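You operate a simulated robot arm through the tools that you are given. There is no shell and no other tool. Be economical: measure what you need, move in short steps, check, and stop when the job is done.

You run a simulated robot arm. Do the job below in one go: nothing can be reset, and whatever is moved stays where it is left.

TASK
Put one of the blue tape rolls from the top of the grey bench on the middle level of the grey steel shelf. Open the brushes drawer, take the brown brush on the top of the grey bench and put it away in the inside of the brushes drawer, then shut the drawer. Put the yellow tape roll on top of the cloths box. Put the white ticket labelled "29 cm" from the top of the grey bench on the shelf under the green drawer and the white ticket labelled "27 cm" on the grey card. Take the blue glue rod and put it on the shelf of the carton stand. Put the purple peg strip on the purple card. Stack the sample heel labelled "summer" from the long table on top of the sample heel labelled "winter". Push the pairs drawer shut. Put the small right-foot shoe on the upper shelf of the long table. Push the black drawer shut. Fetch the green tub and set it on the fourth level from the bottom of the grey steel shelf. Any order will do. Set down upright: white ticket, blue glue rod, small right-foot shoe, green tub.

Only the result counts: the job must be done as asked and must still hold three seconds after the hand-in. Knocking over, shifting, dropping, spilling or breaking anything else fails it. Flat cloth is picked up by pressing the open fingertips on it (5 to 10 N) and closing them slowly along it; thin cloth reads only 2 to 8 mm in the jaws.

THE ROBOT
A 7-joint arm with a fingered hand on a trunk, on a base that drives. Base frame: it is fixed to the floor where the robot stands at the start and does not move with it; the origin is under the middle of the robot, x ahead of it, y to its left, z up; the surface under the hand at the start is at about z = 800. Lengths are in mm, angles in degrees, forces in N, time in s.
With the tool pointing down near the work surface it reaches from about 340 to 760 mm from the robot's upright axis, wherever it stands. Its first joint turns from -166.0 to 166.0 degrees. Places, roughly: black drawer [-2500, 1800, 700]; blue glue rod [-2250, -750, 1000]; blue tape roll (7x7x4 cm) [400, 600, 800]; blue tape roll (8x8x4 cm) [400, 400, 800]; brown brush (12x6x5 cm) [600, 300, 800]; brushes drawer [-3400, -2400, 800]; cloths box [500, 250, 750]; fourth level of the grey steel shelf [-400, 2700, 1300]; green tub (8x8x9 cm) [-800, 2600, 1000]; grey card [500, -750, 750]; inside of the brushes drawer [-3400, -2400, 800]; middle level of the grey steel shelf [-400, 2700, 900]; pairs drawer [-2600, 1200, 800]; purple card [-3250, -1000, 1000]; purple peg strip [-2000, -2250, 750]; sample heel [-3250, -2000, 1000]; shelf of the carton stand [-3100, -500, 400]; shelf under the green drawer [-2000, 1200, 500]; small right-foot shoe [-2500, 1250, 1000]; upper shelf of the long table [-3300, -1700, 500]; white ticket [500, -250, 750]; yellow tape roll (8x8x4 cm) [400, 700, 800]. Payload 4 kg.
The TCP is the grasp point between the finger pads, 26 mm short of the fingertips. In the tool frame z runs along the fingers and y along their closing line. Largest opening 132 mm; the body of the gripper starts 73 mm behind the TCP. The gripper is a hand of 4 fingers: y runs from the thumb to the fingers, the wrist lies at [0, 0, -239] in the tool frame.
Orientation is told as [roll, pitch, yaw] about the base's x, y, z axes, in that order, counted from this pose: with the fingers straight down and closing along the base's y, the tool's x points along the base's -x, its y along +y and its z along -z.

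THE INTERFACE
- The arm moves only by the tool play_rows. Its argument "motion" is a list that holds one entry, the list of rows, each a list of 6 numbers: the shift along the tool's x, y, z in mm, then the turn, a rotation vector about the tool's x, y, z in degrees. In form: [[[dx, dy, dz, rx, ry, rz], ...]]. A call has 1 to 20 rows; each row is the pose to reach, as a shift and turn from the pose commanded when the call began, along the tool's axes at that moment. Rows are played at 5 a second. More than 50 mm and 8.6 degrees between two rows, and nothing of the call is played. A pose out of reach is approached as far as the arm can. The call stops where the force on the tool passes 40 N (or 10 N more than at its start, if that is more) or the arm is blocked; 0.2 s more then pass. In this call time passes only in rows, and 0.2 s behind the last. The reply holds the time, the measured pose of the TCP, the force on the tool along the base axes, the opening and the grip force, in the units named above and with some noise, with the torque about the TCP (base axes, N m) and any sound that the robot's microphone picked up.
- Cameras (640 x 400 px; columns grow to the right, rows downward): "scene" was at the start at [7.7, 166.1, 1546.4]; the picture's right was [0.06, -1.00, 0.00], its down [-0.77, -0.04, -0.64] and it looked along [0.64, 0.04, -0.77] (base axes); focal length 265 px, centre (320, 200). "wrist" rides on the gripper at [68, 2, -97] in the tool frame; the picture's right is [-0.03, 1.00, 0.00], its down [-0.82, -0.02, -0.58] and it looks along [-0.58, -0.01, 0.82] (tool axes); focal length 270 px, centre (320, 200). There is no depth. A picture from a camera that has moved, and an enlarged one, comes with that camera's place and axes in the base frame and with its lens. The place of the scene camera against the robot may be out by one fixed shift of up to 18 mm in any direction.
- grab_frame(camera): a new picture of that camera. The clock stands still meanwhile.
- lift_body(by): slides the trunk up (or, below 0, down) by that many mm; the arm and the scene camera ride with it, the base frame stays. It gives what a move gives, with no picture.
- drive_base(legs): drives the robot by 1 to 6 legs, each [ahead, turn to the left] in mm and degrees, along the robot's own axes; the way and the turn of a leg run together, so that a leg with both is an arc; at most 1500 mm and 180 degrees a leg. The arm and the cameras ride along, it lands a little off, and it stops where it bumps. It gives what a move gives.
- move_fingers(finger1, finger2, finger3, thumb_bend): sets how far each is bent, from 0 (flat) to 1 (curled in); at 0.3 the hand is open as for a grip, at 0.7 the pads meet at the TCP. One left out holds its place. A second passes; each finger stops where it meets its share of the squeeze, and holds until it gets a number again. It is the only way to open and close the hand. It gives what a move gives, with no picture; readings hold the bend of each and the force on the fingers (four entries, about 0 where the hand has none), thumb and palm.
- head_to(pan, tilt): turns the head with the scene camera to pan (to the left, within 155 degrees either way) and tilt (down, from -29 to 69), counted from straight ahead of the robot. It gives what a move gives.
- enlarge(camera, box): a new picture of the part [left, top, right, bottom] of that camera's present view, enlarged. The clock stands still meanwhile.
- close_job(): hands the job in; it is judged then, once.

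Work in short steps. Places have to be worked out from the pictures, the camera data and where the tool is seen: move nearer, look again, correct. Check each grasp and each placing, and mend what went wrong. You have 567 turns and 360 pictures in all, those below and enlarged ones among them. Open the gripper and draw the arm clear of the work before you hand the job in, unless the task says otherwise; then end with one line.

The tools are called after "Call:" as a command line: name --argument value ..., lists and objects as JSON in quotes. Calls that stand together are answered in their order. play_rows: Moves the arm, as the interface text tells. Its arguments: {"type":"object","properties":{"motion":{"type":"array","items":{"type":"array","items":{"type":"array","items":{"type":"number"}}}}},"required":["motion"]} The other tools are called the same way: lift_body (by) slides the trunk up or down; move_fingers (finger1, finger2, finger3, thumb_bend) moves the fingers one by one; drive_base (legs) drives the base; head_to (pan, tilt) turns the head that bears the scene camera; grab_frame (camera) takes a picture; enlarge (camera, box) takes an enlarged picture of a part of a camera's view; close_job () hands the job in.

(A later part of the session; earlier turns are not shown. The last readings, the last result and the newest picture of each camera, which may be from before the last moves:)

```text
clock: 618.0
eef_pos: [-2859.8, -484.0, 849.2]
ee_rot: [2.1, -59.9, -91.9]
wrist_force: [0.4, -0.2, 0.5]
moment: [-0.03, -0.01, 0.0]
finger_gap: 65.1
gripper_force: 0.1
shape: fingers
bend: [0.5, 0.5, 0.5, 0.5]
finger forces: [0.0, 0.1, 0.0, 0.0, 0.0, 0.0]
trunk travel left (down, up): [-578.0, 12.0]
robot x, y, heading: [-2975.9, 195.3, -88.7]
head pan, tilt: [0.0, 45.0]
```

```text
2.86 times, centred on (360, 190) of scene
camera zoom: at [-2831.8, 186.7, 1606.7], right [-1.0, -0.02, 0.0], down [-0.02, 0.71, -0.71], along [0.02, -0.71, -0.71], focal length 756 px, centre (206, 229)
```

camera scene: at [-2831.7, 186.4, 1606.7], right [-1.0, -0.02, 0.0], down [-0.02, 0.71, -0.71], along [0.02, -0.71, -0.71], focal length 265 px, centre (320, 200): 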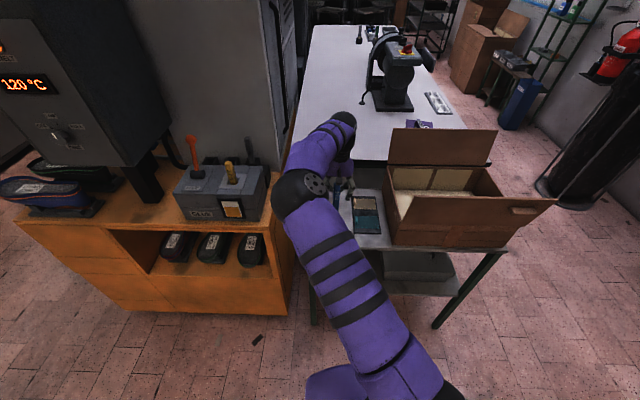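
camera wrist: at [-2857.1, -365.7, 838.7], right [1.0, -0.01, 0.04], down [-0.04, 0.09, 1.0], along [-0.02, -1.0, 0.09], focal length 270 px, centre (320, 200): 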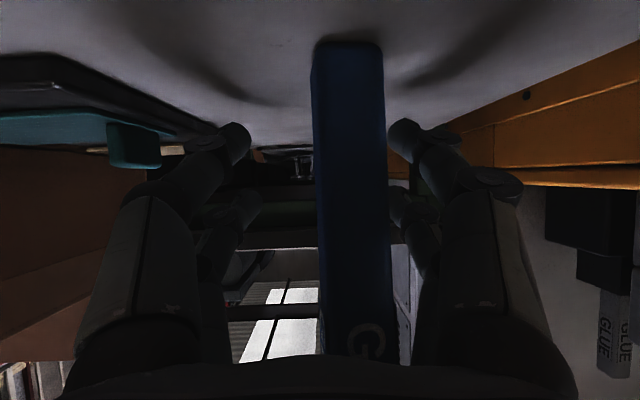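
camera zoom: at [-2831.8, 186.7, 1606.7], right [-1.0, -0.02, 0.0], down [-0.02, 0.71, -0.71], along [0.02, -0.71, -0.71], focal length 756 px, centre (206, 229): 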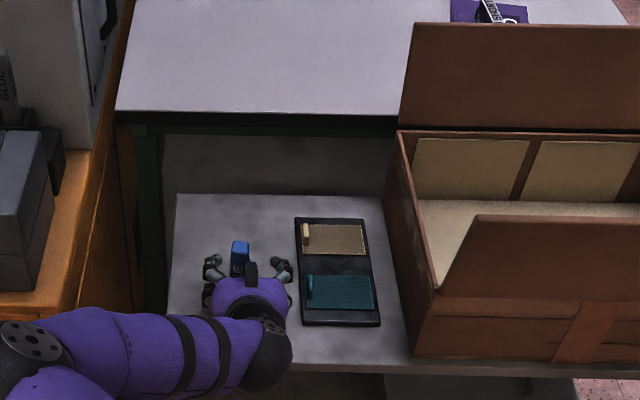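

Rod stands upright at ≈(-2850,-466) (stand top z≈795). I'll back the hand north, raise it and change to a 30° tilt so the far pair meets the rod near its top.

Call:
play_rows --motion '[[[0, 5, 0, 0, 0, 0], [0, 9, 0, 0, 0, 0], [11, 9, -19, 0, 0, 0], [22, 9, -38, 0, 0, 0]]]'

Call:
play_rows --motion '[[[-10, 0, -6, 0, 6, 0], [-21, 0, -12, 0, 12, 0], [-31, 0, -18, 0, 18, 0], [-42, 0, -24, 0, 24, 0], [-52, 0, -30, 0, 30, 0]]]'

Call:
grab_frame --camera "wrist"

Call:
enlarge --camera "scene" --box '[280, 120, 440, 260]'

```text
clock: 619.0
eef_pos: [-2850.5, -439.9, 850.3]
ee_rot: [2.1, -59.9, -91.9]
wrist_force: [-0.5, 0.4, -0.4]
moment: [-0.01, 0.01, 0.01]
finger_gap: 65.3
gripper_force: 0.0
shape: fingers
bend: [0.5, 0.5, 0.5, 0.5]
finger forces: [0.0, 0.0, 0.0, 0.1, 0.1, 0.0]
trunk travel left (down, up): [-578.0, 12.0]
robot x, y, heading: [-2974.3, 195.3, -88.8]
head pan, tilt: [0.0, 45.0]
```

```text
clock: 620.2
eef_pos: [-2853.0, -440.3, 911.5]
ee_rot: [1.2, -30.1, -90.7]
wrist_force: [0.3, -0.3, -0.5]
moment: [0.01, 0.0, -0.03]
finger_gap: 65.3
gripper_force: 0.1
shape: fingers
bend: [0.5, 0.5, 0.5, 0.5]
finger forces: [0.0, 0.0, 0.0, 0.0, 0.0, 0.0]
trunk travel left (down, up): [-578.0, 12.0]
robot x, y, heading: [-2973.8, 195.5, -88.6]
head pan, tilt: [0.0, 45.0]
```

```text
135 pictures are left
camera wrist: at [-2851.8, -332.5, 961.8], right [1.0, -0.02, 0.03], down [-0.04, -0.42, 0.91], along [-0.01, -0.91, -0.42], focal length 270 px, centre (320, 200)
```

wrist: 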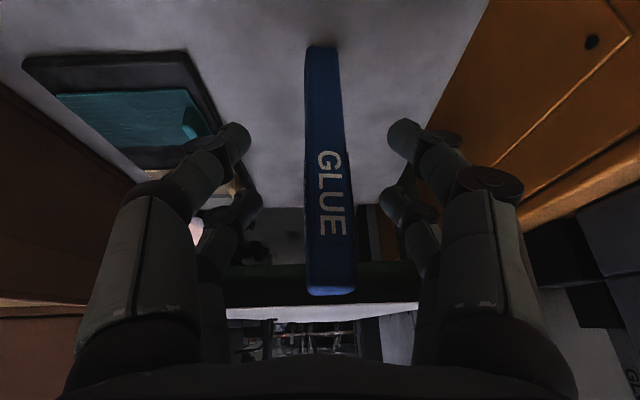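

```text
2.86 times, centred on (360, 190) of scene
camera zoom: at [-2832.5, 186.8, 1606.7], right [-1.0, -0.02, 0.0], down [-0.02, 0.71, -0.71], along [0.02, -0.71, -0.71], focal length 756 px, centre (206, 229)
```

zoom: 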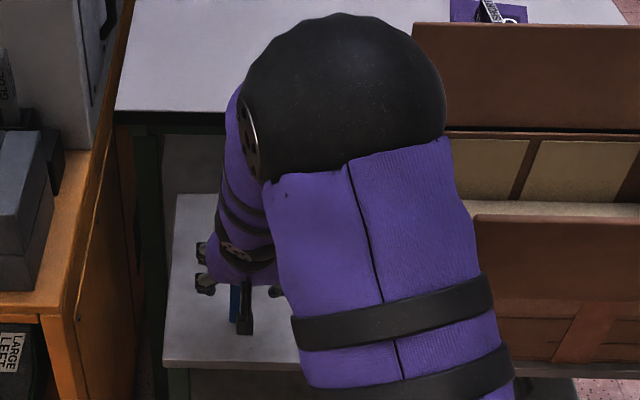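

Shift 4 mm and close the far pair on the rod.

Call:
play_rows --motion '[[[0, 4, 0, 0, 0, 0]]]'

Call:
move_fingers --finger2 0.62 --finger3 0.62

Call:
grab_frame --camera "wrist"

```text
clock: 620.6
eef_pos: [-2849.3, -440.0, 911.3]
ee_rot: [1.2, -29.9, -90.8]
wrist_force: [0.0, -0.1, 0.4]
moment: [0.02, 0.03, 0.04]
finger_gap: 65.4
gripper_force: 0.0
shape: fingers
bend: [0.5, 0.5, 0.5, 0.5]
finger forces: [0.0, 0.0, 0.1, 0.0, 0.0, 0.1]
trunk travel left (down, up): [-578.0, 12.0]
robot x, y, heading: [-2974.5, 192.7, -88.8]
head pan, tilt: [0.0, 45.0]
```

```text
clock: 621.6
eef_pos: [-2849.7, -440.4, 911.9]
ee_rot: [1.2, -29.9, -90.7]
wrist_force: [0.4, -0.8, -0.4]
moment: [-0.02, -0.03, -0.01]
finger_gap: 65.5
gripper_force: 0.1
shape: fingers
bend: [0.5, 0.62, 0.62, 0.5]
finger forces: [0.1, 0.0, 0.0, 0.0, 0.0, 0.0]
trunk travel left (down, up): [-578.0, 12.0]
robot x, y, heading: [-2974.4, 196.0, -88.8]
head pan, tilt: [0.0, 45.0]
```

```text
133 pictures are left
camera wrist: at [-2847.6, -332.8, 960.9], right [1.0, -0.02, 0.03], down [-0.04, -0.42, 0.91], along [-0.01, -0.91, -0.42], focal length 270 px, centre (320, 200)
```

wrist: 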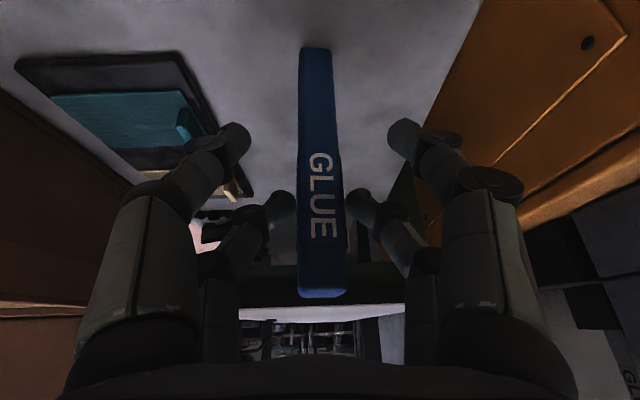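

Call:
move_fingers --finger2 0.75 --finger3 0.75

Call:
grab_frame --camera "wrist"

```text
clock: 622.6
eef_pos: [-2849.2, -440.9, 911.5]
ee_rot: [1.2, -29.9, -90.7]
wrist_force: [1.0, -0.7, 0.2]
moment: [0.0, -0.04, -0.01]
finger_gap: 65.3
gripper_force: 0.2
shape: fingers
bend: [0.5, 0.72, 0.73, 0.5]
finger forces: [0.0, 0.1, 0.0, 0.1, 0.0, 0.0]
trunk travel left (down, up): [-578.0, 12.0]
robot x, y, heading: [-2973.4, 193.5, -88.6]
head pan, tilt: [0.0, 45.0]
```

```text
132 pictures are left
camera wrist: at [-2847.6, -332.9, 961.0], right [1.0, -0.02, 0.03], down [-0.04, -0.42, 0.91], along [-0.01, -0.91, -0.42], focal length 270 px, centre (320, 200)
```

wrist: 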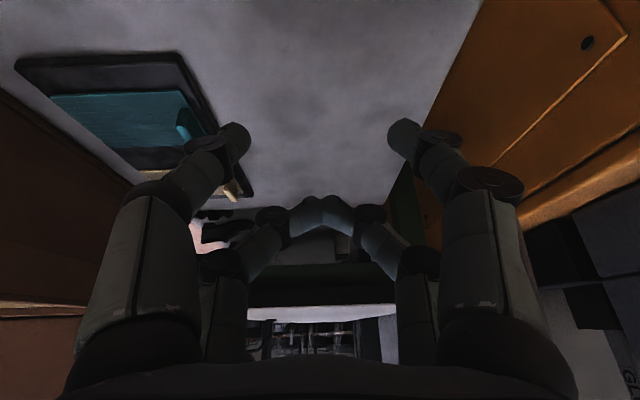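

The rod went out of view. Look where it is.

Call:
grab_frame --camera "scene"

Call:
head_to --pan 15 --tilt 65

Call:
grab_frame --camera "scene"

```text
131 pictures are left
camera scene: at [-2831.8, 186.7, 1606.7], right [-1.0, -0.02, 0.0], down [-0.02, 0.71, -0.71], along [0.02, -0.71, -0.71], focal length 265 px, centre (320, 200)
```

scene: 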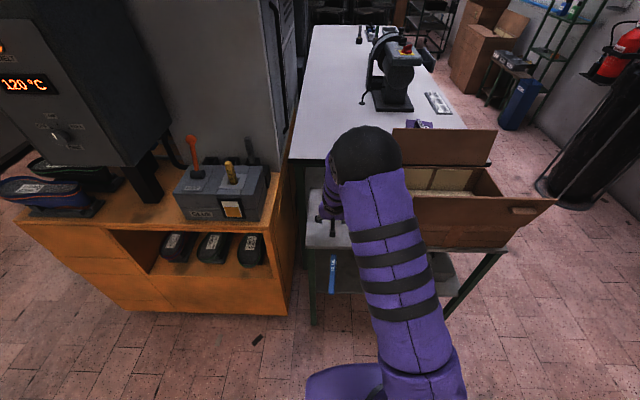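

```text
clock: 623.4
eef_pos: [-2849.3, -440.8, 911.5]
ee_rot: [1.3, -29.8, -90.7]
wrist_force: [0.5, -0.1, 1.4]
moment: [0.03, 0.0, -0.02]
finger_gap: 65.5
gripper_force: 0.1
shape: fingers
bend: [0.5, 0.72, 0.73, 0.5]
finger forces: [0.1, 0.0, 0.1, 0.0, 0.0, 0.0]
trunk travel left (down, up): [-578.0, 12.0]
robot x, y, heading: [-2975.6, 193.9, -88.5]
head pan, tilt: [15.0, 65.0]
```

```text
130 pictures are left
camera scene: at [-2816.7, 209.7, 1581.7], right [-0.96, -0.28, 0.0], down [-0.26, 0.87, -0.42], along [0.12, -0.41, -0.91], focal length 265 px, centre (320, 200)
```

scene: 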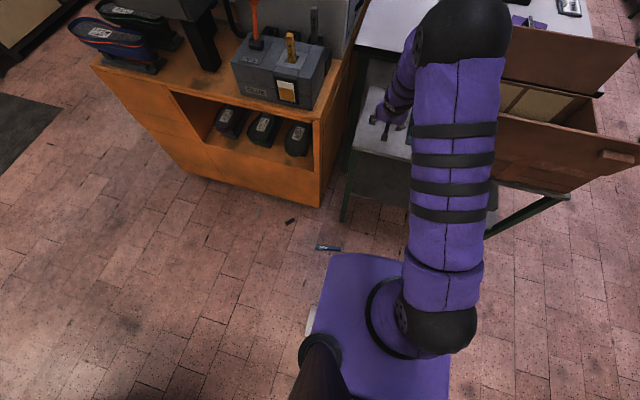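

The rod fell off the north edge toward the floor near the base. Check its resting place.

Call:
head_to --pan 30 --tilt 69

Call:
enlarge --camera "scene" --box '[220, 140, 460, 320]'

```text
clock: 624.2
eef_pos: [-2849.9, -440.5, 911.5]
ee_rot: [1.2, -29.9, -90.8]
wrist_force: [-0.2, 1.1, 0.1]
moment: [-0.01, 0.02, 0.0]
finger_gap: 65.4
gripper_force: 0.1
shape: fingers
bend: [0.5, 0.72, 0.73, 0.5]
finger forces: [0.0, 0.0, 0.1, 0.0, 0.0, 0.0]
trunk travel left (down, up): [-578.0, 12.0]
robot x, y, heading: [-2977.6, 196.7, -88.4]
head pan, tilt: [30.0, 68.8]
```

```text
2.22 times, centred on (340, 230) of scene
camera zoom: at [-2804.7, 220.3, 1577.8], right [-0.85, -0.52, 0.0], down [-0.49, 0.8, -0.36], along [0.19, -0.31, -0.93], focal length 588 px, centre (276, 133)
```

zoom: 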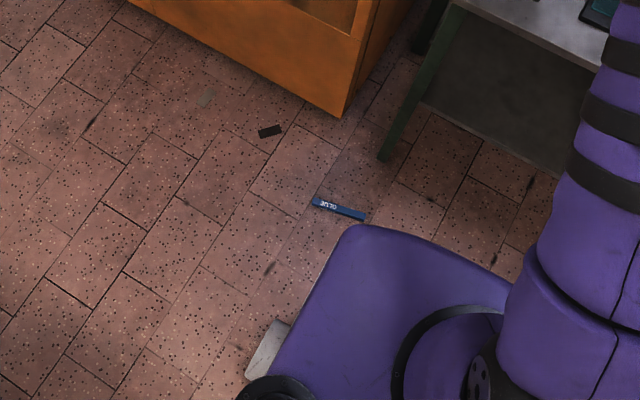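

The rod lies on the floor at ≈(-2745,-197), along x. I'll pick it up with the fingers across it at mid-length; tilting the hand to horizontal afterwards will make it upright. First raise, straighten the tool, and back up.

Call:
move_fingers --finger1 0.45 --finger2 0.45 --finger3 0.45 --thumb_bend 0.45

Call:
play_rows --motion '[[[-23, 0, -40, 0, 0, 0], [-40, 0, -80, 0, 7.5, 0], [-60, 0, -115, 0, 15, 0], [-75, 0, -145, 0, 22.5, 0], [-85, 0, -170, 0, 30, 0]]]'

Call:
drive_base --legs '[[-220, 0]]'

Call:
play_rows --motion '[[[20, 5, 0, 0, 0, -8], [40, 10, 0, 0, 0, -16], [60, 15, 0, 0, 0, -24], [60, 20, 0, 0, 0, -32], [60, 20, 0, 0, 0, -40], [60, 20, 0, 0, 0, -48], [60, 20, 0, 0, 0, -56], [60, 20, 0, 0, 0, -64], [60, 20, 0, 0, 0, -72], [60, 20, 0, 0, 0, -80], [60, 20, 0, 0, 0, -88], [60, 20, 0, 0, 0, -96]]]'

Call:
grab_frame --camera "wrist"

```text
clock: 625.2
eef_pos: [-2849.4, -440.1, 910.7]
ee_rot: [1.3, -29.9, -90.7]
wrist_force: [-0.2, 1.0, 0.5]
moment: [-0.01, 0.02, -0.01]
finger_gap: 82.1
gripper_force: 0.0
shape: fingers
bend: [0.45, 0.45, 0.45, 0.45]
finger forces: [0.1, 0.0, 0.0, 0.0, 0.1, 0.0]
trunk travel left (down, up): [-578.0, 12.0]
robot x, y, heading: [-2973.7, 198.5, -88.7]
head pan, tilt: [30.0, 68.8]
```

```text
clock: 626.4
eef_pos: [-2850.8, -429.1, 1100.9]
ee_rot: [1.1, 0.2, -90.0]
wrist_force: [-0.2, -0.4, -0.3]
moment: [0.01, 0.03, 0.0]
finger_gap: 82.5
gripper_force: 0.1
shape: fingers
bend: [0.45, 0.45, 0.45, 0.45]
finger forces: [0.0, 0.0, 0.1, 0.1, 0.1, 0.0]
trunk travel left (down, up): [-578.0, 12.0]
robot x, y, heading: [-2979.4, 194.1, -88.5]
head pan, tilt: [30.0, 68.8]
```

```text
clock: 628.1
eef_pos: [-2858.3, -208.0, 1101.0]
ee_rot: [1.1, 0.1, -90.2]
wrist_force: [-0.7, -0.2, 0.3]
moment: [0.02, 0.01, 0.01]
finger_gap: 82.3
gripper_force: 0.1
shape: fingers
bend: [0.45, 0.45, 0.45, 0.45]
finger forces: [0.1, 0.0, 0.0, 0.0, 0.0, 0.0]
trunk travel left (down, up): [-578.0, 12.0]
robot x, y, heading: [-2982.6, 419.0, -88.4]
head pan, tilt: [30.0, 68.8]
```

```text
clock: 630.7
eef_pos: [-2838.5, -149.5, 1100.0]
ee_rot: [-0.1, -1.1, 6.1]
wrist_force: [0.2, -0.7, 0.0]
moment: [0.02, -0.02, 0.01]
finger_gap: 82.1
gripper_force: 0.0
shape: fingers
bend: [0.45, 0.45, 0.45, 0.45]
finger forces: [0.0, 0.0, 0.1, 0.1, 0.0, 0.1]
trunk travel left (down, up): [-578.0, 12.0]
robot x, y, heading: [-2982.2, 413.0, -88.6]
head pan, tilt: [30.0, 68.8]
```

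```text
128 pictures are left
camera wrist: at [-2907.4, -154.1, 1195.6], right [-0.08, 1.0, 0.0], down [0.8, 0.06, 0.59], along [0.59, 0.05, -0.81], focal length 270 px, centre (320, 200)
```

wrist: 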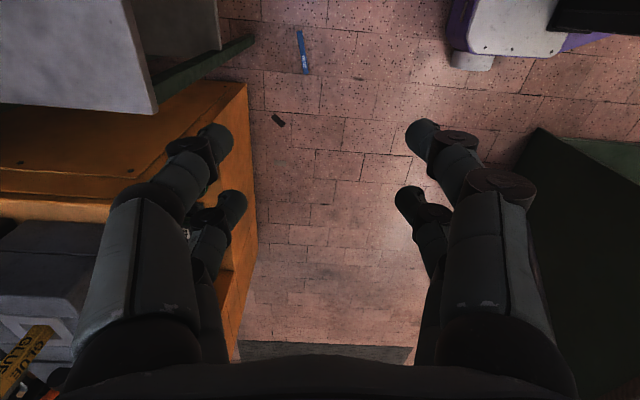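

Lower the trunk fully, then move the hand over the rod.

Call:
lift_body --by -400

Call:
lift_body --by -170

Call:
play_rows --motion '[[[-20, -5, 30, 0, 0, 0], [-40, -10, 65, 0, 0, 0], [-60, -15, 100, 0, 0, 0], [-70, -20, 140, 0, 0, 0], [-70, -20, 180, 0, 0, 0], [-70, -20, 220, 0, 0, 0]]]'

Call:
grab_frame --camera "wrist"

```text
clock: 634.5
eef_pos: [-2837.5, -148.6, 701.2]
ee_rot: [0.1, -1.1, 5.7]
wrist_force: [0.4, 0.9, -0.1]
moment: [0.02, 0.01, 0.01]
finger_gap: 82.4
gripper_force: 0.1
shape: fingers
bend: [0.45, 0.45, 0.45, 0.45]
finger forces: [0.0, 0.1, 0.0, 0.0, 0.0, 0.0]
trunk travel left (down, up): [-178.0, 412.0]
robot x, y, heading: [-2978.4, 418.4, -88.6]
head pan, tilt: [30.0, 68.8]
```

```text
clock: 636.4
eef_pos: [-2838.4, -148.6, 530.8]
ee_rot: [0.0, -1.0, 5.8]
wrist_force: [0.7, 0.1, 0.0]
moment: [0.01, 0.02, 0.01]
finger_gap: 82.5
gripper_force: 0.1
shape: fingers
bend: [0.45, 0.45, 0.45, 0.45]
finger forces: [0.0, 0.0, 0.0, 0.0, 0.0, 0.0]
trunk travel left (down, up): [-8.0, 582.0]
robot x, y, heading: [-2983.3, 420.1, -88.6]
head pan, tilt: [30.0, 68.8]
```

```text
clock: 637.8
eef_pos: [-2760.3, -160.2, 312.9]
ee_rot: [-0.1, -1.0, 5.9]
wrist_force: [0.4, -0.7, 0.2]
moment: [0.02, -0.01, 0.02]
finger_gap: 82.6
gripper_force: 0.2
shape: fingers
bend: [0.45, 0.45, 0.45, 0.45]
finger forces: [0.0, 0.1, 0.0, 0.0, 0.0, 0.0]
trunk travel left (down, up): [-8.0, 582.0]
robot x, y, heading: [-2979.8, 413.4, -88.6]
head pan, tilt: [30.0, 68.8]
```

```text
127 pictures are left
camera wrist: at [-2829.9, -165.1, 407.8], right [-0.08, 1.0, 0.0], down [0.8, 0.06, 0.59], along [0.59, 0.04, -0.81], focal length 270 px, centre (320, 200)
```

wrist: 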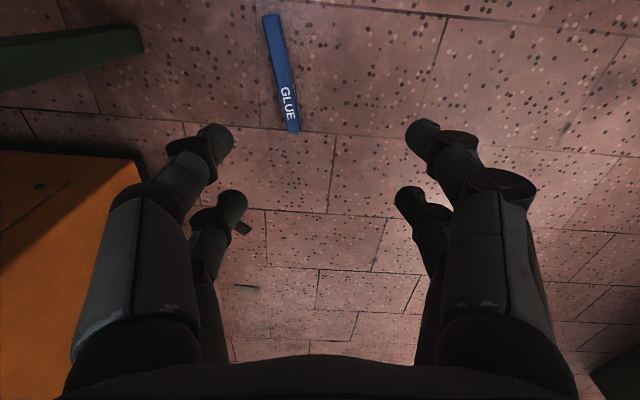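

Rod: west end (-2809,-225), east end (-2670,-195). Align yaw to 12° and move above the point ~82 mm from its west end.

Call:
play_rows --motion '[[[-13, -25, 20, 0, 0, -3], [-26, -50, 50, 0, 0, -6.2], [-26, -50, 90, 0, 0, -6.2], [-26, -50, 130, 0, 0, -6.2], [-26, -50, 170, 0, 0, -6.2], [-26, -50, 210, 0, 0, -6.2]]]'

Call:
grab_frame --camera "wrist"

```text
clock: 639.2
eef_pos: [-2726.8, -205.5, 102.5]
ee_rot: [-0.2, -1.0, 12.0]
wrist_force: [0.9, -1.1, 0.6]
moment: [0.0, 0.0, -0.03]
finger_gap: 82.6
gripper_force: 0.0
shape: fingers
bend: [0.45, 0.45, 0.45, 0.45]
finger forces: [0.1, 0.0, 0.0, 0.0, 0.1, 0.0]
trunk travel left (down, up): [-8.0, 582.0]
robot x, y, heading: [-2982.5, 419.3, -88.3]
head pan, tilt: [30.0, 68.8]
```

```text
126 pictures are left
camera wrist: at [-2795.3, -218.2, 198.3], right [-0.18, 0.98, 0.0], down [0.79, 0.15, 0.59], along [0.58, 0.11, -0.81], focal length 270 px, centre (320, 200)
```

wrist: 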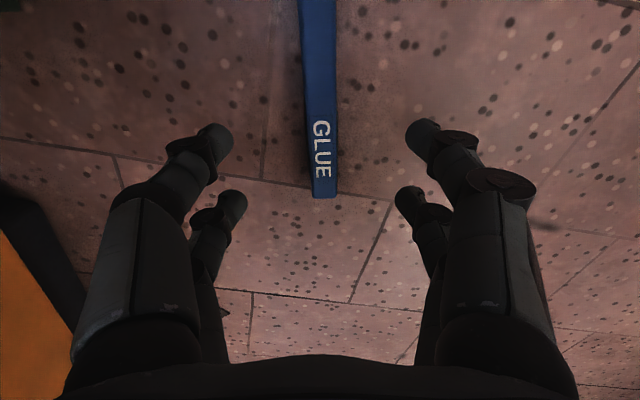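

Well aligned. Narrow, descend to z≈31 and close.

Call:
move_fingers --finger1 0.55 --finger2 0.55 --finger3 0.55 --thumb_bend 0.55

Call:
play_rows --motion '[[[0, 0, 25, 0, 0, 0], [0, 0, 50, 0, 0, 0], [0, 0, 63, 0, 0, 0], [0, 0, 70, 0, 0, 0]]]'

Call:
grab_frame --camera "wrist"

```text
clock: 640.2
eef_pos: [-2727.4, -205.1, 103.8]
ee_rot: [-0.1, -1.0, 11.9]
wrist_force: [0.2, -0.3, -1.1]
moment: [0.03, -0.03, 0.0]
finger_gap: 49.6
gripper_force: 0.1
shape: fingers
bend: [0.55, 0.55, 0.55, 0.55]
finger forces: [0.1, 0.0, 0.0, 0.0, 0.0, 0.0]
trunk travel left (down, up): [-8.0, 582.0]
robot x, y, heading: [-2979.4, 418.7, -88.6]
head pan, tilt: [30.0, 68.8]
```

```text
clock: 641.2
eef_pos: [-2726.3, -207.4, 33.1]
ee_rot: [-0.2, -0.9, 12.0]
wrist_force: [-1.5, 1.2, 9.0]
moment: [0.31, 0.3, 0.0]
finger_gap: 50.0
gripper_force: 5.1
shape: fingers
bend: [0.56, 0.55, 0.55, 0.55]
finger forces: [8.9, 0.0, 0.1, 0.1, 0.0, 0.0]
trunk travel left (down, up): [-8.0, 582.0]
robot x, y, heading: [-2980.9, 417.5, -88.7]
head pan, tilt: [30.0, 68.8]
```

```text
125 pictures are left
camera wrist: at [-2794.9, -219.8, 128.1], right [-0.18, 0.98, 0.0], down [0.79, 0.15, 0.59], along [0.58, 0.11, -0.81], focal length 270 px, centre (320, 200)
```

wrist: 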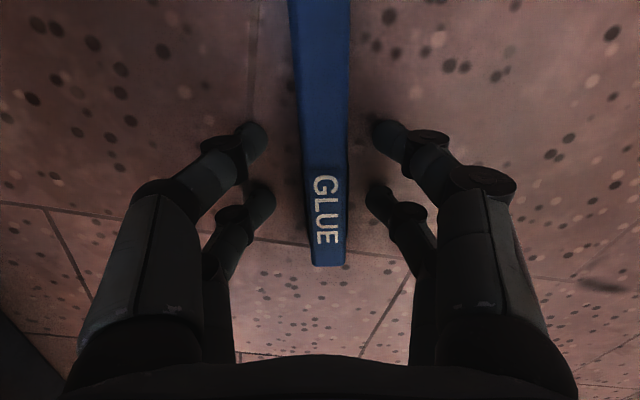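

Fingertip touches the floor; raise 3 mm and close.

Call:
play_rows --motion '[[[0, 2, -3.5, 0, 0, 0]]]'

Call:
move_fingers --finger1 0.76 --finger2 0.76 --finger3 0.76 --thumb_bend 0.76

Call:
grab_frame --camera "wrist"

```text
clock: 641.6
eef_pos: [-2726.6, -205.8, 33.6]
ee_rot: [-0.1, -1.0, 12.0]
wrist_force: [-0.4, -0.3, 0.0]
moment: [0.04, -0.01, 0.03]
finger_gap: 49.1
gripper_force: 0.0
shape: fingers
bend: [0.55, 0.55, 0.55, 0.55]
finger forces: [0.1, 0.0, 0.1, 0.1, 0.1, 0.0]
trunk travel left (down, up): [-8.0, 582.0]
robot x, y, heading: [-2979.6, 416.6, -88.6]
head pan, tilt: [30.0, 68.8]
```

```text
clock: 642.6
eef_pos: [-2726.5, -204.0, 34.1]
ee_rot: [-0.1, -1.0, 12.0]
wrist_force: [-0.1, 0.6, -0.4]
moment: [0.01, 0.01, -0.02]
finger_gap: 16.5
gripper_force: 19.3
shape: fingers
bend: [0.65, 0.66, 0.71, 0.67]
finger forces: [9.6, 9.4, 8.0, 0.0, 11.0, 0.0]
trunk travel left (down, up): [-8.0, 582.0]
robot x, y, heading: [-2981.6, 414.3, -88.3]
head pan, tilt: [30.0, 68.8]
```

```text
124 pictures are left
camera wrist: at [-2795.0, -217.5, 130.3], right [-0.18, 0.98, 0.0], down [0.79, 0.15, 0.59], along [0.58, 0.11, -0.81], focal length 270 px, centre (320, 200)
```

wrist: 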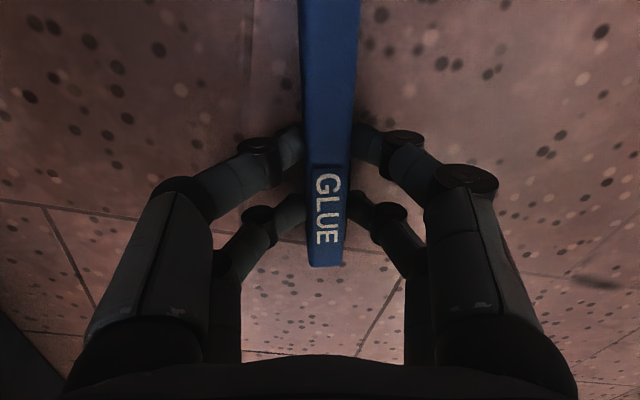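

Firm four-finger grip. Lift.

Call:
play_rows --motion '[[[0, 0, -10, 0, 0, 0], [0, 0, -50, 0, 0, 0], [0, 0, -95, 0, 0, 0], [0, 0, -140, 0, 0, 0], [0, 0, -185, 0, 0, 0]]]'

Call:
grab_frame --camera "wrist"

Call:
head_to --pan 0 --tilt 40

Call:
grab_frame --camera "scene"

```text
clock: 643.8
eef_pos: [-2731.7, -204.7, 222.5]
ee_rot: [-0.1, -1.0, 12.0]
wrist_force: [0.9, 0.5, -0.8]
moment: [0.01, -0.02, 0.01]
finger_gap: 16.3
gripper_force: 19.1
shape: fingers
bend: [0.65, 0.66, 0.71, 0.67]
finger forces: [9.5, 9.2, 7.8, 0.0, 10.9, 0.0]
trunk travel left (down, up): [-8.0, 582.0]
robot x, y, heading: [-2979.9, 414.8, -88.4]
head pan, tilt: [30.0, 68.8]
```

```text
123 pictures are left
camera wrist: at [-2800.1, -218.1, 316.7], right [-0.18, 0.98, 0.0], down [0.79, 0.15, 0.59], along [0.58, 0.11, -0.81], focal length 270 px, centre (320, 200)
```

wrist: 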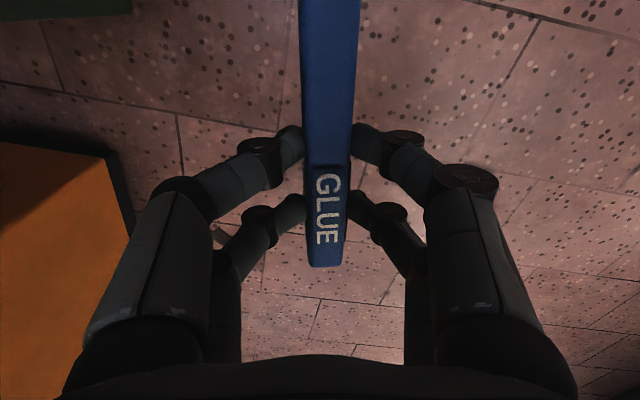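

```text
clock: 644.8
eef_pos: [-2731.1, -207.2, 221.5]
ee_rot: [-0.1, -1.0, 12.0]
wrist_force: [0.6, 0.3, -1.7]
moment: [0.0, -0.01, 0.03]
finger_gap: 16.4
gripper_force: 18.5
shape: fingers
bend: [0.65, 0.66, 0.71, 0.67]
finger forces: [9.5, 9.4, 7.9, 0.0, 10.9, 0.0]
trunk travel left (down, up): [-8.0, 582.0]
robot x, y, heading: [-2983.2, 414.8, -88.7]
head pan, tilt: [0.0, 40.0]
```

```text
122 pictures are left
camera scene: at [-2837.1, 403.8, 1043.9], right [-1.0, -0.02, 0.0], down [-0.02, 0.64, -0.77], along [0.02, -0.77, -0.64], focal length 265 px, centre (320, 200)
```

scene: 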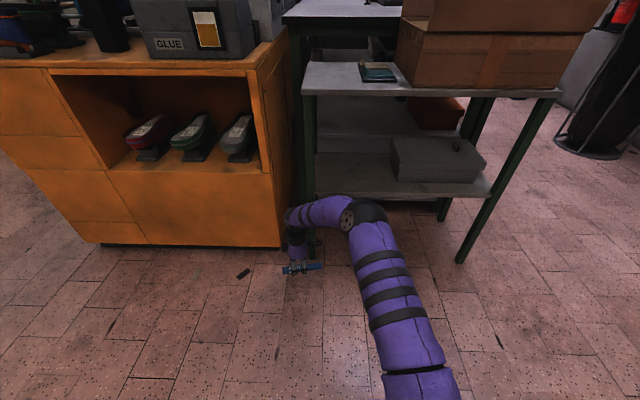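

The stand's shelf (z≈394, front y≈-398) has free room at x≈-2940. Rotate the hand's yaw back to face the stand while moving to (-2940,-180,450).

Call:
play_rows --motion '[[[15.3, 5.4, -17.5, 0, 0, 7.85], [30.6, 10.8, -35, 0, 0, 15.7], [45.9, 16.1, -52.6, 0, 0, 23.5], [61.2, 21.5, -70, 0, 0, 31.4], [76.5, 26.9, -87.7, 0, 0, 39.2], [91.8, 32.3, -105, 0, 0, 47.1], [107, 37.6, -122.8, 0, 0, 55], [122.3, 43, -140, 0, 0, 62.8], [137.6, 48.4, -158, 0, 0, 70.6], [152.9, 53.8, -175, 0, 0, 78.5], [168.2, 59.1, -193, 0, 0, 86.3], [183.5, 64.5, -210, 0, 0, 94.2], [198.8, 69.9, -228, 0, 0, 102]]]'

Call:
grab_frame --camera "wrist"

```text
clock: 647.6
eef_pos: [-2941.0, -180.7, 444.3]
ee_rot: [1.0, 0.1, -90.2]
wrist_force: [0.7, 0.4, 0.0]
moment: [0.0, -0.01, -0.02]
finger_gap: 16.5
gripper_force: 18.7
shape: fingers
bend: [0.65, 0.66, 0.71, 0.67]
finger forces: [9.6, 9.2, 8.0, 0.1, 10.9, 0.1]
trunk travel left (down, up): [-8.0, 582.0]
robot x, y, heading: [-2978.1, 416.8, -88.5]
head pan, tilt: [0.0, 40.0]
```

```text
121 pictures are left
camera wrist: at [-2940.7, -112.0, 540.4], right [1.0, -0.03, 0.02], down [-0.03, -0.82, 0.58], along [0.0, -0.58, -0.82], focal length 270 px, centre (320, 200)
```

wrist: 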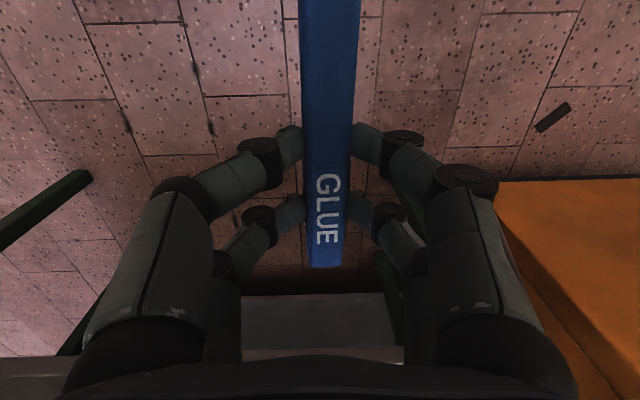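

Now tilt the hand to horizontal so the rod becomes upright, rising ~100 mm.

Call:
play_rows --motion '[[[0, 0, -10, 0, -8.2, 0], [0, 0, -20, 0, -16.4, 0], [0, 0, -30, 0, -24.6, 0], [0, 0, -40, 0, -32.8, 0], [0, 0, -50, 0, -41, 0], [0, 0, -60, 0, -49.2, 0], [0, 0, -70, 0, -57.4, 0], [0, 0, -80, 0, -65.6, 0], [0, 0, -90, 0, -73.8, 0], [0, 0, -100, 0, -82, 0], [0, 0, -110, 0, -90, 0]]]'

Call:
grab_frame --camera "wrist"

Call:
grab_frame --camera "scene"

```text
clock: 650.0
eef_pos: [-2945.9, -180.0, 553.9]
ee_rot: [91.4, -89.0, 178.5]
wrist_force: [0.3, -0.4, -0.7]
moment: [0.03, 0.02, 0.04]
finger_gap: 16.1
gripper_force: 18.5
shape: fingers
bend: [0.65, 0.66, 0.71, 0.67]
finger forces: [9.5, 9.1, 7.8, 0.1, 10.8, 0.0]
trunk travel left (down, up): [-8.0, 582.0]
robot x, y, heading: [-2984.8, 418.2, -88.5]
head pan, tilt: [0.0, 40.0]
```

```text
120 pictures are left
camera wrist: at [-2941.9, -82.9, 485.3], right [1.0, 0.0, 0.04], down [-0.04, 0.58, 0.82], along [-0.03, -0.82, 0.58], focal length 270 px, centre (320, 200)
```

wrist: 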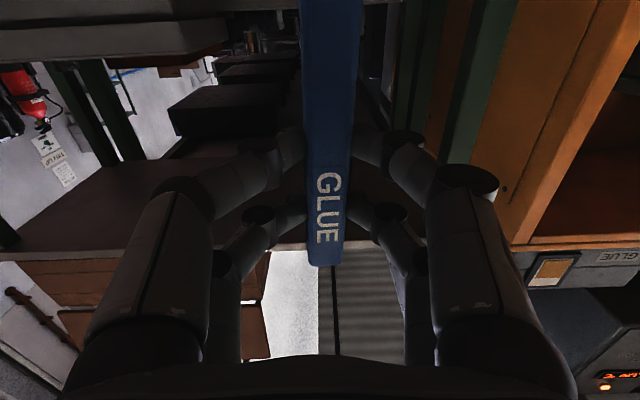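

```text
119 pictures are left
camera scene: at [-2837.2, 404.0, 1044.0], right [-1.0, -0.02, 0.0], down [-0.02, 0.64, -0.77], along [0.02, -0.77, -0.64], focal length 265 px, centre (320, 200)
```

scene: 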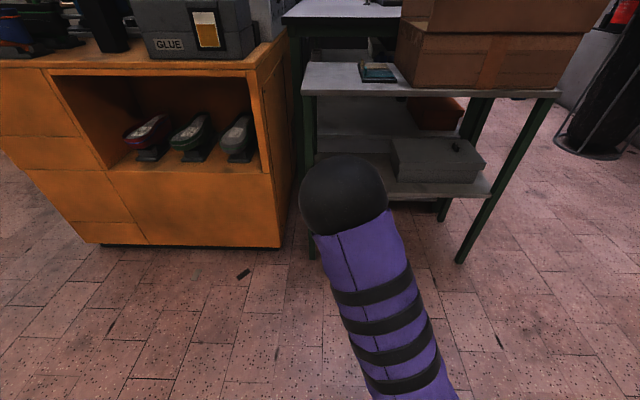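

The rod is upright. Correct a 3° sideways lean and lower 40 mm, then drive in part-way.

Call:
play_rows --motion '[[[20, 0, 0, 0, 0, -1.5], [40, 0, 0, 0, 0, -2.9]]]'

Call:
drive_base --legs '[[170, 0]]'

Call:
grab_frame --camera "wrist"

Call:
head_to --pan 10 --tilt 50

Call:
grab_frame --camera "scene"

```text
clock: 650.6
eef_pos: [-2944.3, -179.6, 514.9]
ee_rot: [-88.9, -88.1, -1.2]
wrist_force: [-1.3, 0.5, -0.3]
moment: [-0.02, 0.02, -0.02]
finger_gap: 16.2
gripper_force: 18.7
shape: fingers
bend: [0.65, 0.66, 0.71, 0.67]
finger forces: [9.6, 9.1, 7.8, 0.0, 10.8, 0.0]
trunk travel left (down, up): [-8.0, 582.0]
robot x, y, heading: [-2982.8, 416.3, -88.5]
head pan, tilt: [0.0, 40.0]
```

```text
clock: 652.0
eef_pos: [-2940.1, -353.7, 514.0]
ee_rot: [-87.5, -88.2, -2.5]
wrist_force: [-0.4, 0.0, -0.4]
moment: [0.01, 0.02, -0.01]
finger_gap: 16.1
gripper_force: 18.3
shape: fingers
bend: [0.65, 0.66, 0.71, 0.67]
finger forces: [9.5, 9.1, 7.8, 0.0, 10.8, 0.0]
trunk travel left (down, up): [-8.0, 582.0]
robot x, y, heading: [-2974.6, 244.3, -88.8]
head pan, tilt: [0.0, 40.0]
```

```text
118 pictures are left
camera wrist: at [-2940.1, -255.1, 446.0], right [1.0, 0.0, -0.01], down [0.01, 0.58, 0.82], along [0.0, -0.82, 0.58], focal length 270 px, centre (320, 200)
```

wrist: 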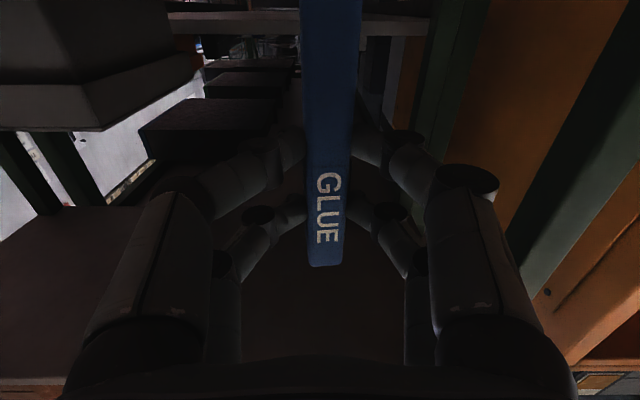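

```text
clock: 652.8
eef_pos: [-2940.4, -352.5, 514.0]
ee_rot: [-87.3, -88.3, -2.7]
wrist_force: [-0.5, -0.5, -1.0]
moment: [0.0, 0.02, -0.02]
finger_gap: 16.2
gripper_force: 19.0
shape: fingers
bend: [0.65, 0.66, 0.71, 0.67]
finger forces: [9.5, 9.2, 7.9, 0.0, 10.9, 0.1]
trunk travel left (down, up): [-8.0, 582.0]
robot x, y, heading: [-2979.4, 245.2, -88.7]
head pan, tilt: [10.0, 50.0]
```

```text
117 pictures are left
camera scene: at [-2820.0, 240.6, 1029.8], right [-0.98, -0.2, 0.0], down [-0.15, 0.75, -0.64], along [0.13, -0.63, -0.77], focal length 265 px, centre (320, 200)
```

scene: 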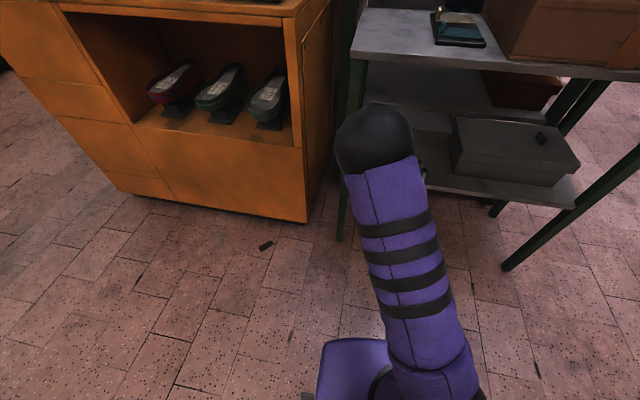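

Drive in the last 95 mm.

Call:
drive_base --legs '[[98, 0]]'

Call:
head_to --pan 20 --tilt 45

Call:
grab_frame --camera "scene"

Call:
grab_frame --camera "wrist"

```text
clock: 653.9
eef_pos: [-2937.7, -452.2, 515.1]
ee_rot: [-87.4, -88.3, -2.6]
wrist_force: [1.2, 0.3, -0.3]
moment: [0.04, 0.02, -0.04]
finger_gap: 16.0
gripper_force: 18.7
shape: fingers
bend: [0.65, 0.66, 0.71, 0.67]
finger forces: [9.5, 9.1, 7.8, 0.1, 11.0, 0.0]
trunk travel left (down, up): [-8.0, 582.0]
robot x, y, heading: [-2975.6, 141.3, -88.5]
head pan, tilt: [10.0, 50.0]
```

```text
clock: 654.6
eef_pos: [-2936.7, -451.6, 515.4]
ee_rot: [-87.2, -88.2, -2.7]
wrist_force: [-0.1, 0.6, 0.0]
moment: [-0.01, -0.01, -0.01]
finger_gap: 16.0
gripper_force: 19.2
shape: fingers
bend: [0.65, 0.66, 0.71, 0.67]
finger forces: [9.6, 9.0, 7.8, 0.0, 10.9, 0.0]
trunk travel left (down, up): [-8.0, 582.0]
robot x, y, heading: [-2972.6, 144.5, -88.3]
head pan, tilt: [20.0, 45.0]
```

```text
116 pictures are left
camera scene: at [-2803.2, 141.5, 1036.6], right [-0.93, -0.36, 0.0], down [-0.26, 0.66, -0.71], along [0.26, -0.66, -0.71], focal length 265 px, centre (320, 200)
```

scene: 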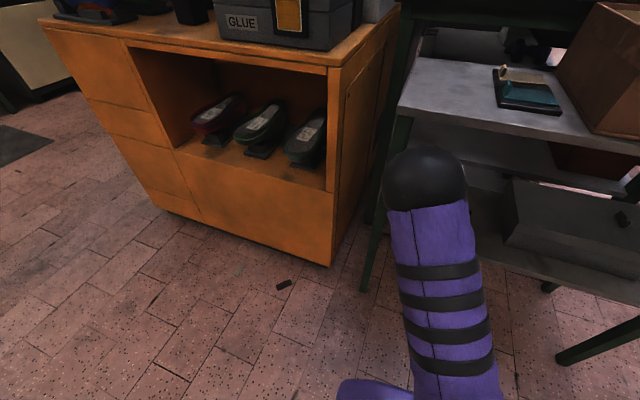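

```text
115 pictures are left
camera wrist: at [-2937.3, -354.2, 446.0], right [1.0, 0.0, -0.01], down [0.01, 0.58, 0.82], along [0.0, -0.82, 0.58], focal length 270 px, centre (320, 200)
```

wrist: 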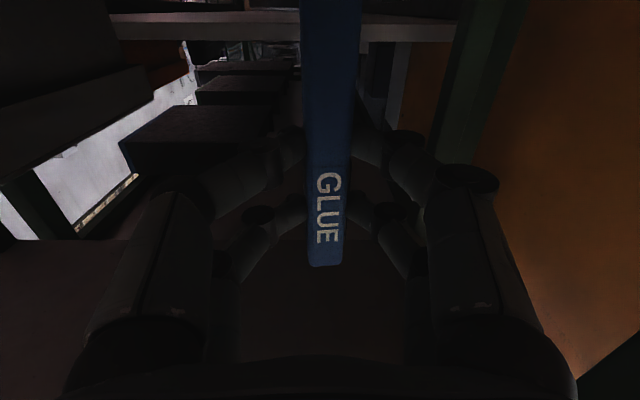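

Inside the shelf. Lower until the rod touches.

Call:
play_rows --motion '[[[7, 0, 0, 0, 0, 0], [14, 0, 0, 0, 0, 0], [20, 0, 0, 0, 0, 0]]]'

Call:
play_rows --motion '[[[3, 0, 0, 0, 0, 0], [6, 0, 0, 0, 0, 0]]]'

Call:
play_rows --motion '[[[3, 0, 0, 0, 0, 0], [6, 0, 0, 0, 0, 0]]]'

Call:
play_rows --motion '[[[3, 0, 0, 0, 0, 0], [6, 0, 0, 0, 0, 0]]]'

```text
clock: 655.4
eef_pos: [-2938.7, -450.9, 496.3]
ee_rot: [-95.6, -88.2, 5.7]
wrist_force: [0.4, -1.1, 16.0]
moment: [-0.27, -0.01, -0.01]
finger_gap: 12.2
gripper_force: 14.4
shape: fingers
bend: [0.66, 0.67, 0.72, 0.71]
finger forces: [7.5, 7.3, 5.6, 0.0, 8.6, 0.0]
trunk travel left (down, up): [-8.0, 582.0]
robot x, y, heading: [-2976.2, 142.6, -88.6]
head pan, tilt: [20.0, 45.0]
```

```text
clock: 656.0
eef_pos: [-2939.5, -452.5, 488.8]
ee_rot: [-85.8, -88.1, -4.1]
wrist_force: [2.2, -0.3, 11.2]
moment: [-0.19, -0.02, 0.02]
finger_gap: 10.2
gripper_force: 14.5
shape: fingers
bend: [0.67, 0.67, 0.72, 0.72]
finger forces: [7.1, 7.3, 5.4, 0.1, 8.5, 0.1]
trunk travel left (down, up): [-8.0, 582.0]
robot x, y, heading: [-2972.4, 141.5, -88.5]
head pan, tilt: [20.0, 45.0]
```

```text
clock: 656.6
eef_pos: [-2938.6, -451.3, 485.6]
ee_rot: [-98.3, -88.2, 8.3]
wrist_force: [0.2, -0.7, 23.2]
moment: [-0.44, -0.03, -0.01]
finger_gap: 10.7
gripper_force: 16.9
shape: fingers
bend: [0.66, 0.67, 0.72, 0.72]
finger forces: [8.5, 8.3, 6.1, 0.0, 10.4, 0.1]
trunk travel left (down, up): [-8.0, 582.0]
robot x, y, heading: [-2974.7, 146.7, -88.4]
head pan, tilt: [20.0, 45.0]
```

```text
clock: 657.2
eef_pos: [-2938.8, -450.6, 478.0]
ee_rot: [-92.6, -88.1, 2.6]
wrist_force: [0.4, 2.6, 19.1]
moment: [-0.34, -0.04, -0.02]
finger_gap: 10.3
gripper_force: 15.3
shape: fingers
bend: [0.66, 0.67, 0.72, 0.72]
finger forces: [7.5, 7.2, 6.0, 0.0, 9.0, 0.0]
trunk travel left (down, up): [-8.0, 582.0]
robot x, y, heading: [-2976.3, 143.4, -88.6]
head pan, tilt: [20.0, 45.0]
```

Contact was reached and the rod slid a bit in the grip. Relax 4 mm upward and look.

Call:
play_rows --motion '[[[-4, 0, 0, 0, 0, 0]]]'

Call:
grab_frame --camera "wrist"

Call:
head_to --pan 40 --tilt 40

Call:
grab_frame --camera "scene"

```text
clock: 657.6
eef_pos: [-2938.2, -450.5, 479.2]
ee_rot: [-80.5, -88.0, -9.4]
wrist_force: [-1.0, 0.1, 6.3]
moment: [-0.17, -0.02, -0.04]
finger_gap: 10.6
gripper_force: 14.4
shape: fingers
bend: [0.66, 0.67, 0.72, 0.72]
finger forces: [7.5, 6.9, 6.6, 0.0, 8.9, 0.0]
trunk travel left (down, up): [-8.0, 582.0]
robot x, y, heading: [-2977.2, 144.9, -88.8]
head pan, tilt: [20.0, 45.0]
```

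```text
114 pictures are left
camera wrist: at [-2937.8, -353.5, 410.7], right [1.0, 0.0, -0.01], down [0.01, 0.57, 0.82], along [0.01, -0.82, 0.57], focal length 270 px, centre (320, 200)
```

wrist: 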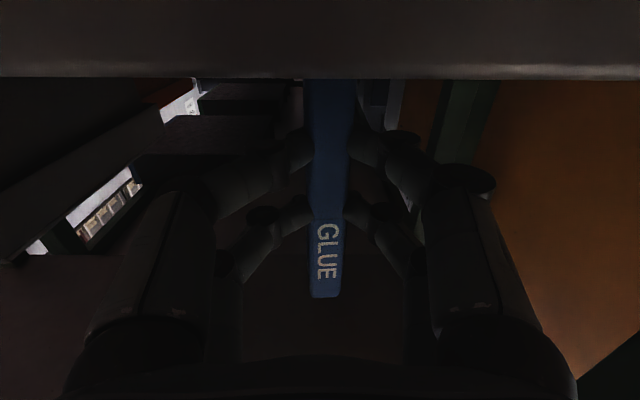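

```text
clock: 658.5
eef_pos: [-2937.5, -451.1, 479.5]
ee_rot: [-84.5, -88.2, -5.4]
wrist_force: [0.2, 0.0, -1.0]
moment: [0.04, 0.0, -0.01]
finger_gap: 10.4
gripper_force: 14.6
shape: fingers
bend: [0.66, 0.67, 0.72, 0.72]
finger forces: [8.0, 6.8, 6.3, 0.0, 8.3, 0.1]
trunk travel left (down, up): [-8.0, 582.0]
robot x, y, heading: [-2974.1, 145.6, -88.7]
head pan, tilt: [40.0, 40.0]
```

```text
113 pictures are left
camera scene: at [-2776.6, 153.4, 1043.8], right [-0.75, -0.66, 0.0], down [-0.42, 0.48, -0.77], along [0.51, -0.57, -0.64], focal length 265 px, centre (320, 200)
```

scene: 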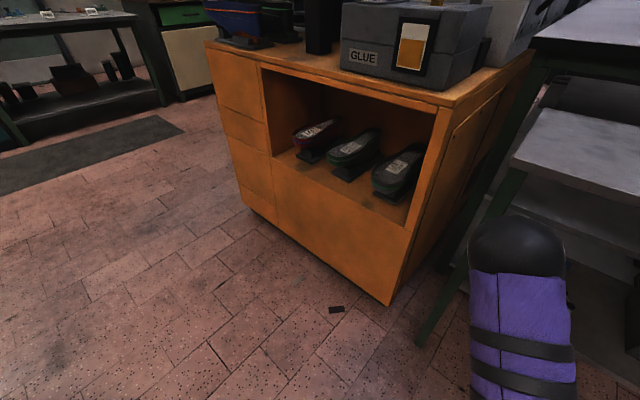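

The rod's base rests on the shelf (top z≈419). Touch down 3 mm again and release.

Call:
play_rows --motion '[[[2, 0, 0, 0, 0, 0], [3, 0, 0, 0, 0, 0]]]'

Call:
move_fingers --finger1 0.62 --finger2 0.62 --finger3 0.66 --thumb_bend 0.66

Call:
grab_frame --camera "wrist"

```text
clock: 659.1
eef_pos: [-2937.3, -451.9, 478.5]
ee_rot: [-93.7, -88.2, 3.6]
wrist_force: [2.1, 0.8, 7.1]
moment: [-0.1, -0.04, 0.04]
finger_gap: 10.2
gripper_force: 15.3
shape: fingers
bend: [0.66, 0.67, 0.72, 0.72]
finger forces: [8.4, 7.1, 6.0, 0.1, 8.5, 0.0]
trunk travel left (down, up): [-8.0, 582.0]
robot x, y, heading: [-2975.1, 145.3, -88.7]
head pan, tilt: [40.0, 40.0]
```

```text
clock: 660.1
eef_pos: [-2938.3, -452.0, 477.7]
ee_rot: [-86.9, -88.1, -2.9]
wrist_force: [0.4, 0.0, -0.6]
moment: [-0.01, -0.02, 0.01]
finger_gap: 20.4
gripper_force: 0.6
shape: fingers
bend: [0.62, 0.62, 0.66, 0.66]
finger forces: [0.4, 0.2, 0.2, 0.0, 0.3, 0.0]
trunk travel left (down, up): [-8.0, 582.0]
robot x, y, heading: [-2976.5, 143.5, -88.6]
head pan, tilt: [40.0, 40.0]
```

```text
112 pictures are left
camera wrist: at [-2938.2, -354.2, 408.8], right [1.0, 0.0, -0.01], down [0.01, 0.58, 0.82], along [0.0, -0.82, 0.58], focal length 270 px, centre (320, 200)
```

wrist: 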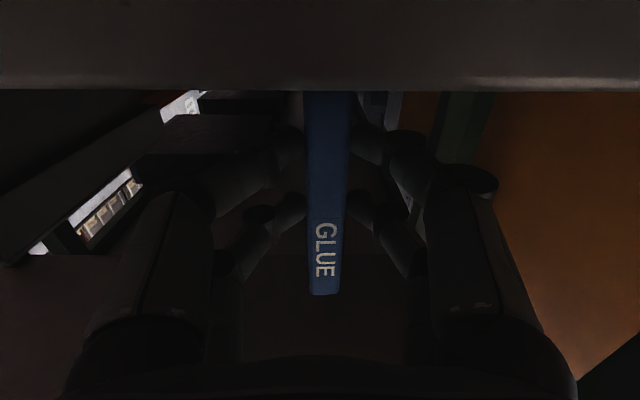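

Nearly free and upright. Open wide and look again.

Call:
move_fingers --finger1 0.54 --finger2 0.54 --finger3 0.57 --thumb_bend 0.57

Call:
move_fingers --finger1 0.42 --finger2 0.42 --finger3 0.42 --thumb_bend 0.42

Call:
grab_frame --camera "wrist"

```text
clock: 661.1
eef_pos: [-2938.7, -450.2, 476.8]
ee_rot: [-87.5, -88.3, -2.5]
wrist_force: [-0.2, 1.0, -0.9]
moment: [-0.01, -0.04, 0.0]
finger_gap: 48.2
gripper_force: 0.0
shape: fingers
bend: [0.54, 0.54, 0.56, 0.56]
finger forces: [0.1, 0.0, 0.0, 0.0, 0.1, 0.0]
trunk travel left (down, up): [-8.0, 582.0]
robot x, y, heading: [-2976.1, 143.6, -88.6]
head pan, tilt: [40.0, 40.0]
```

```text
clock: 662.1
eef_pos: [-2938.9, -451.3, 477.2]
ee_rot: [-87.5, -88.2, -2.4]
wrist_force: [0.8, 0.1, 0.6]
moment: [0.01, -0.01, -0.01]
finger_gap: 92.3
gripper_force: 0.1
shape: fingers
bend: [0.42, 0.42, 0.42, 0.42]
finger forces: [0.0, 0.1, 0.0, 0.0, 0.1, 0.0]
trunk travel left (down, up): [-8.0, 582.0]
robot x, y, heading: [-2972.9, 145.7, -88.6]
head pan, tilt: [40.0, 40.0]
```

```text
111 pictures are left
camera wrist: at [-2938.2, -354.3, 408.9], right [1.0, 0.0, -0.01], down [0.01, 0.58, 0.82], along [0.0, -0.82, 0.58], focal length 270 px, centre (320, 200)
```

wrist: 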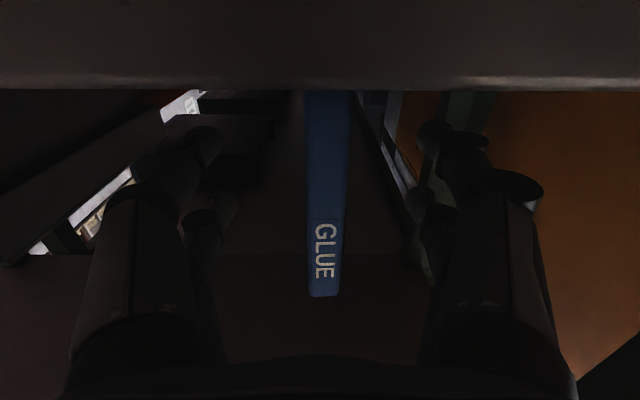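

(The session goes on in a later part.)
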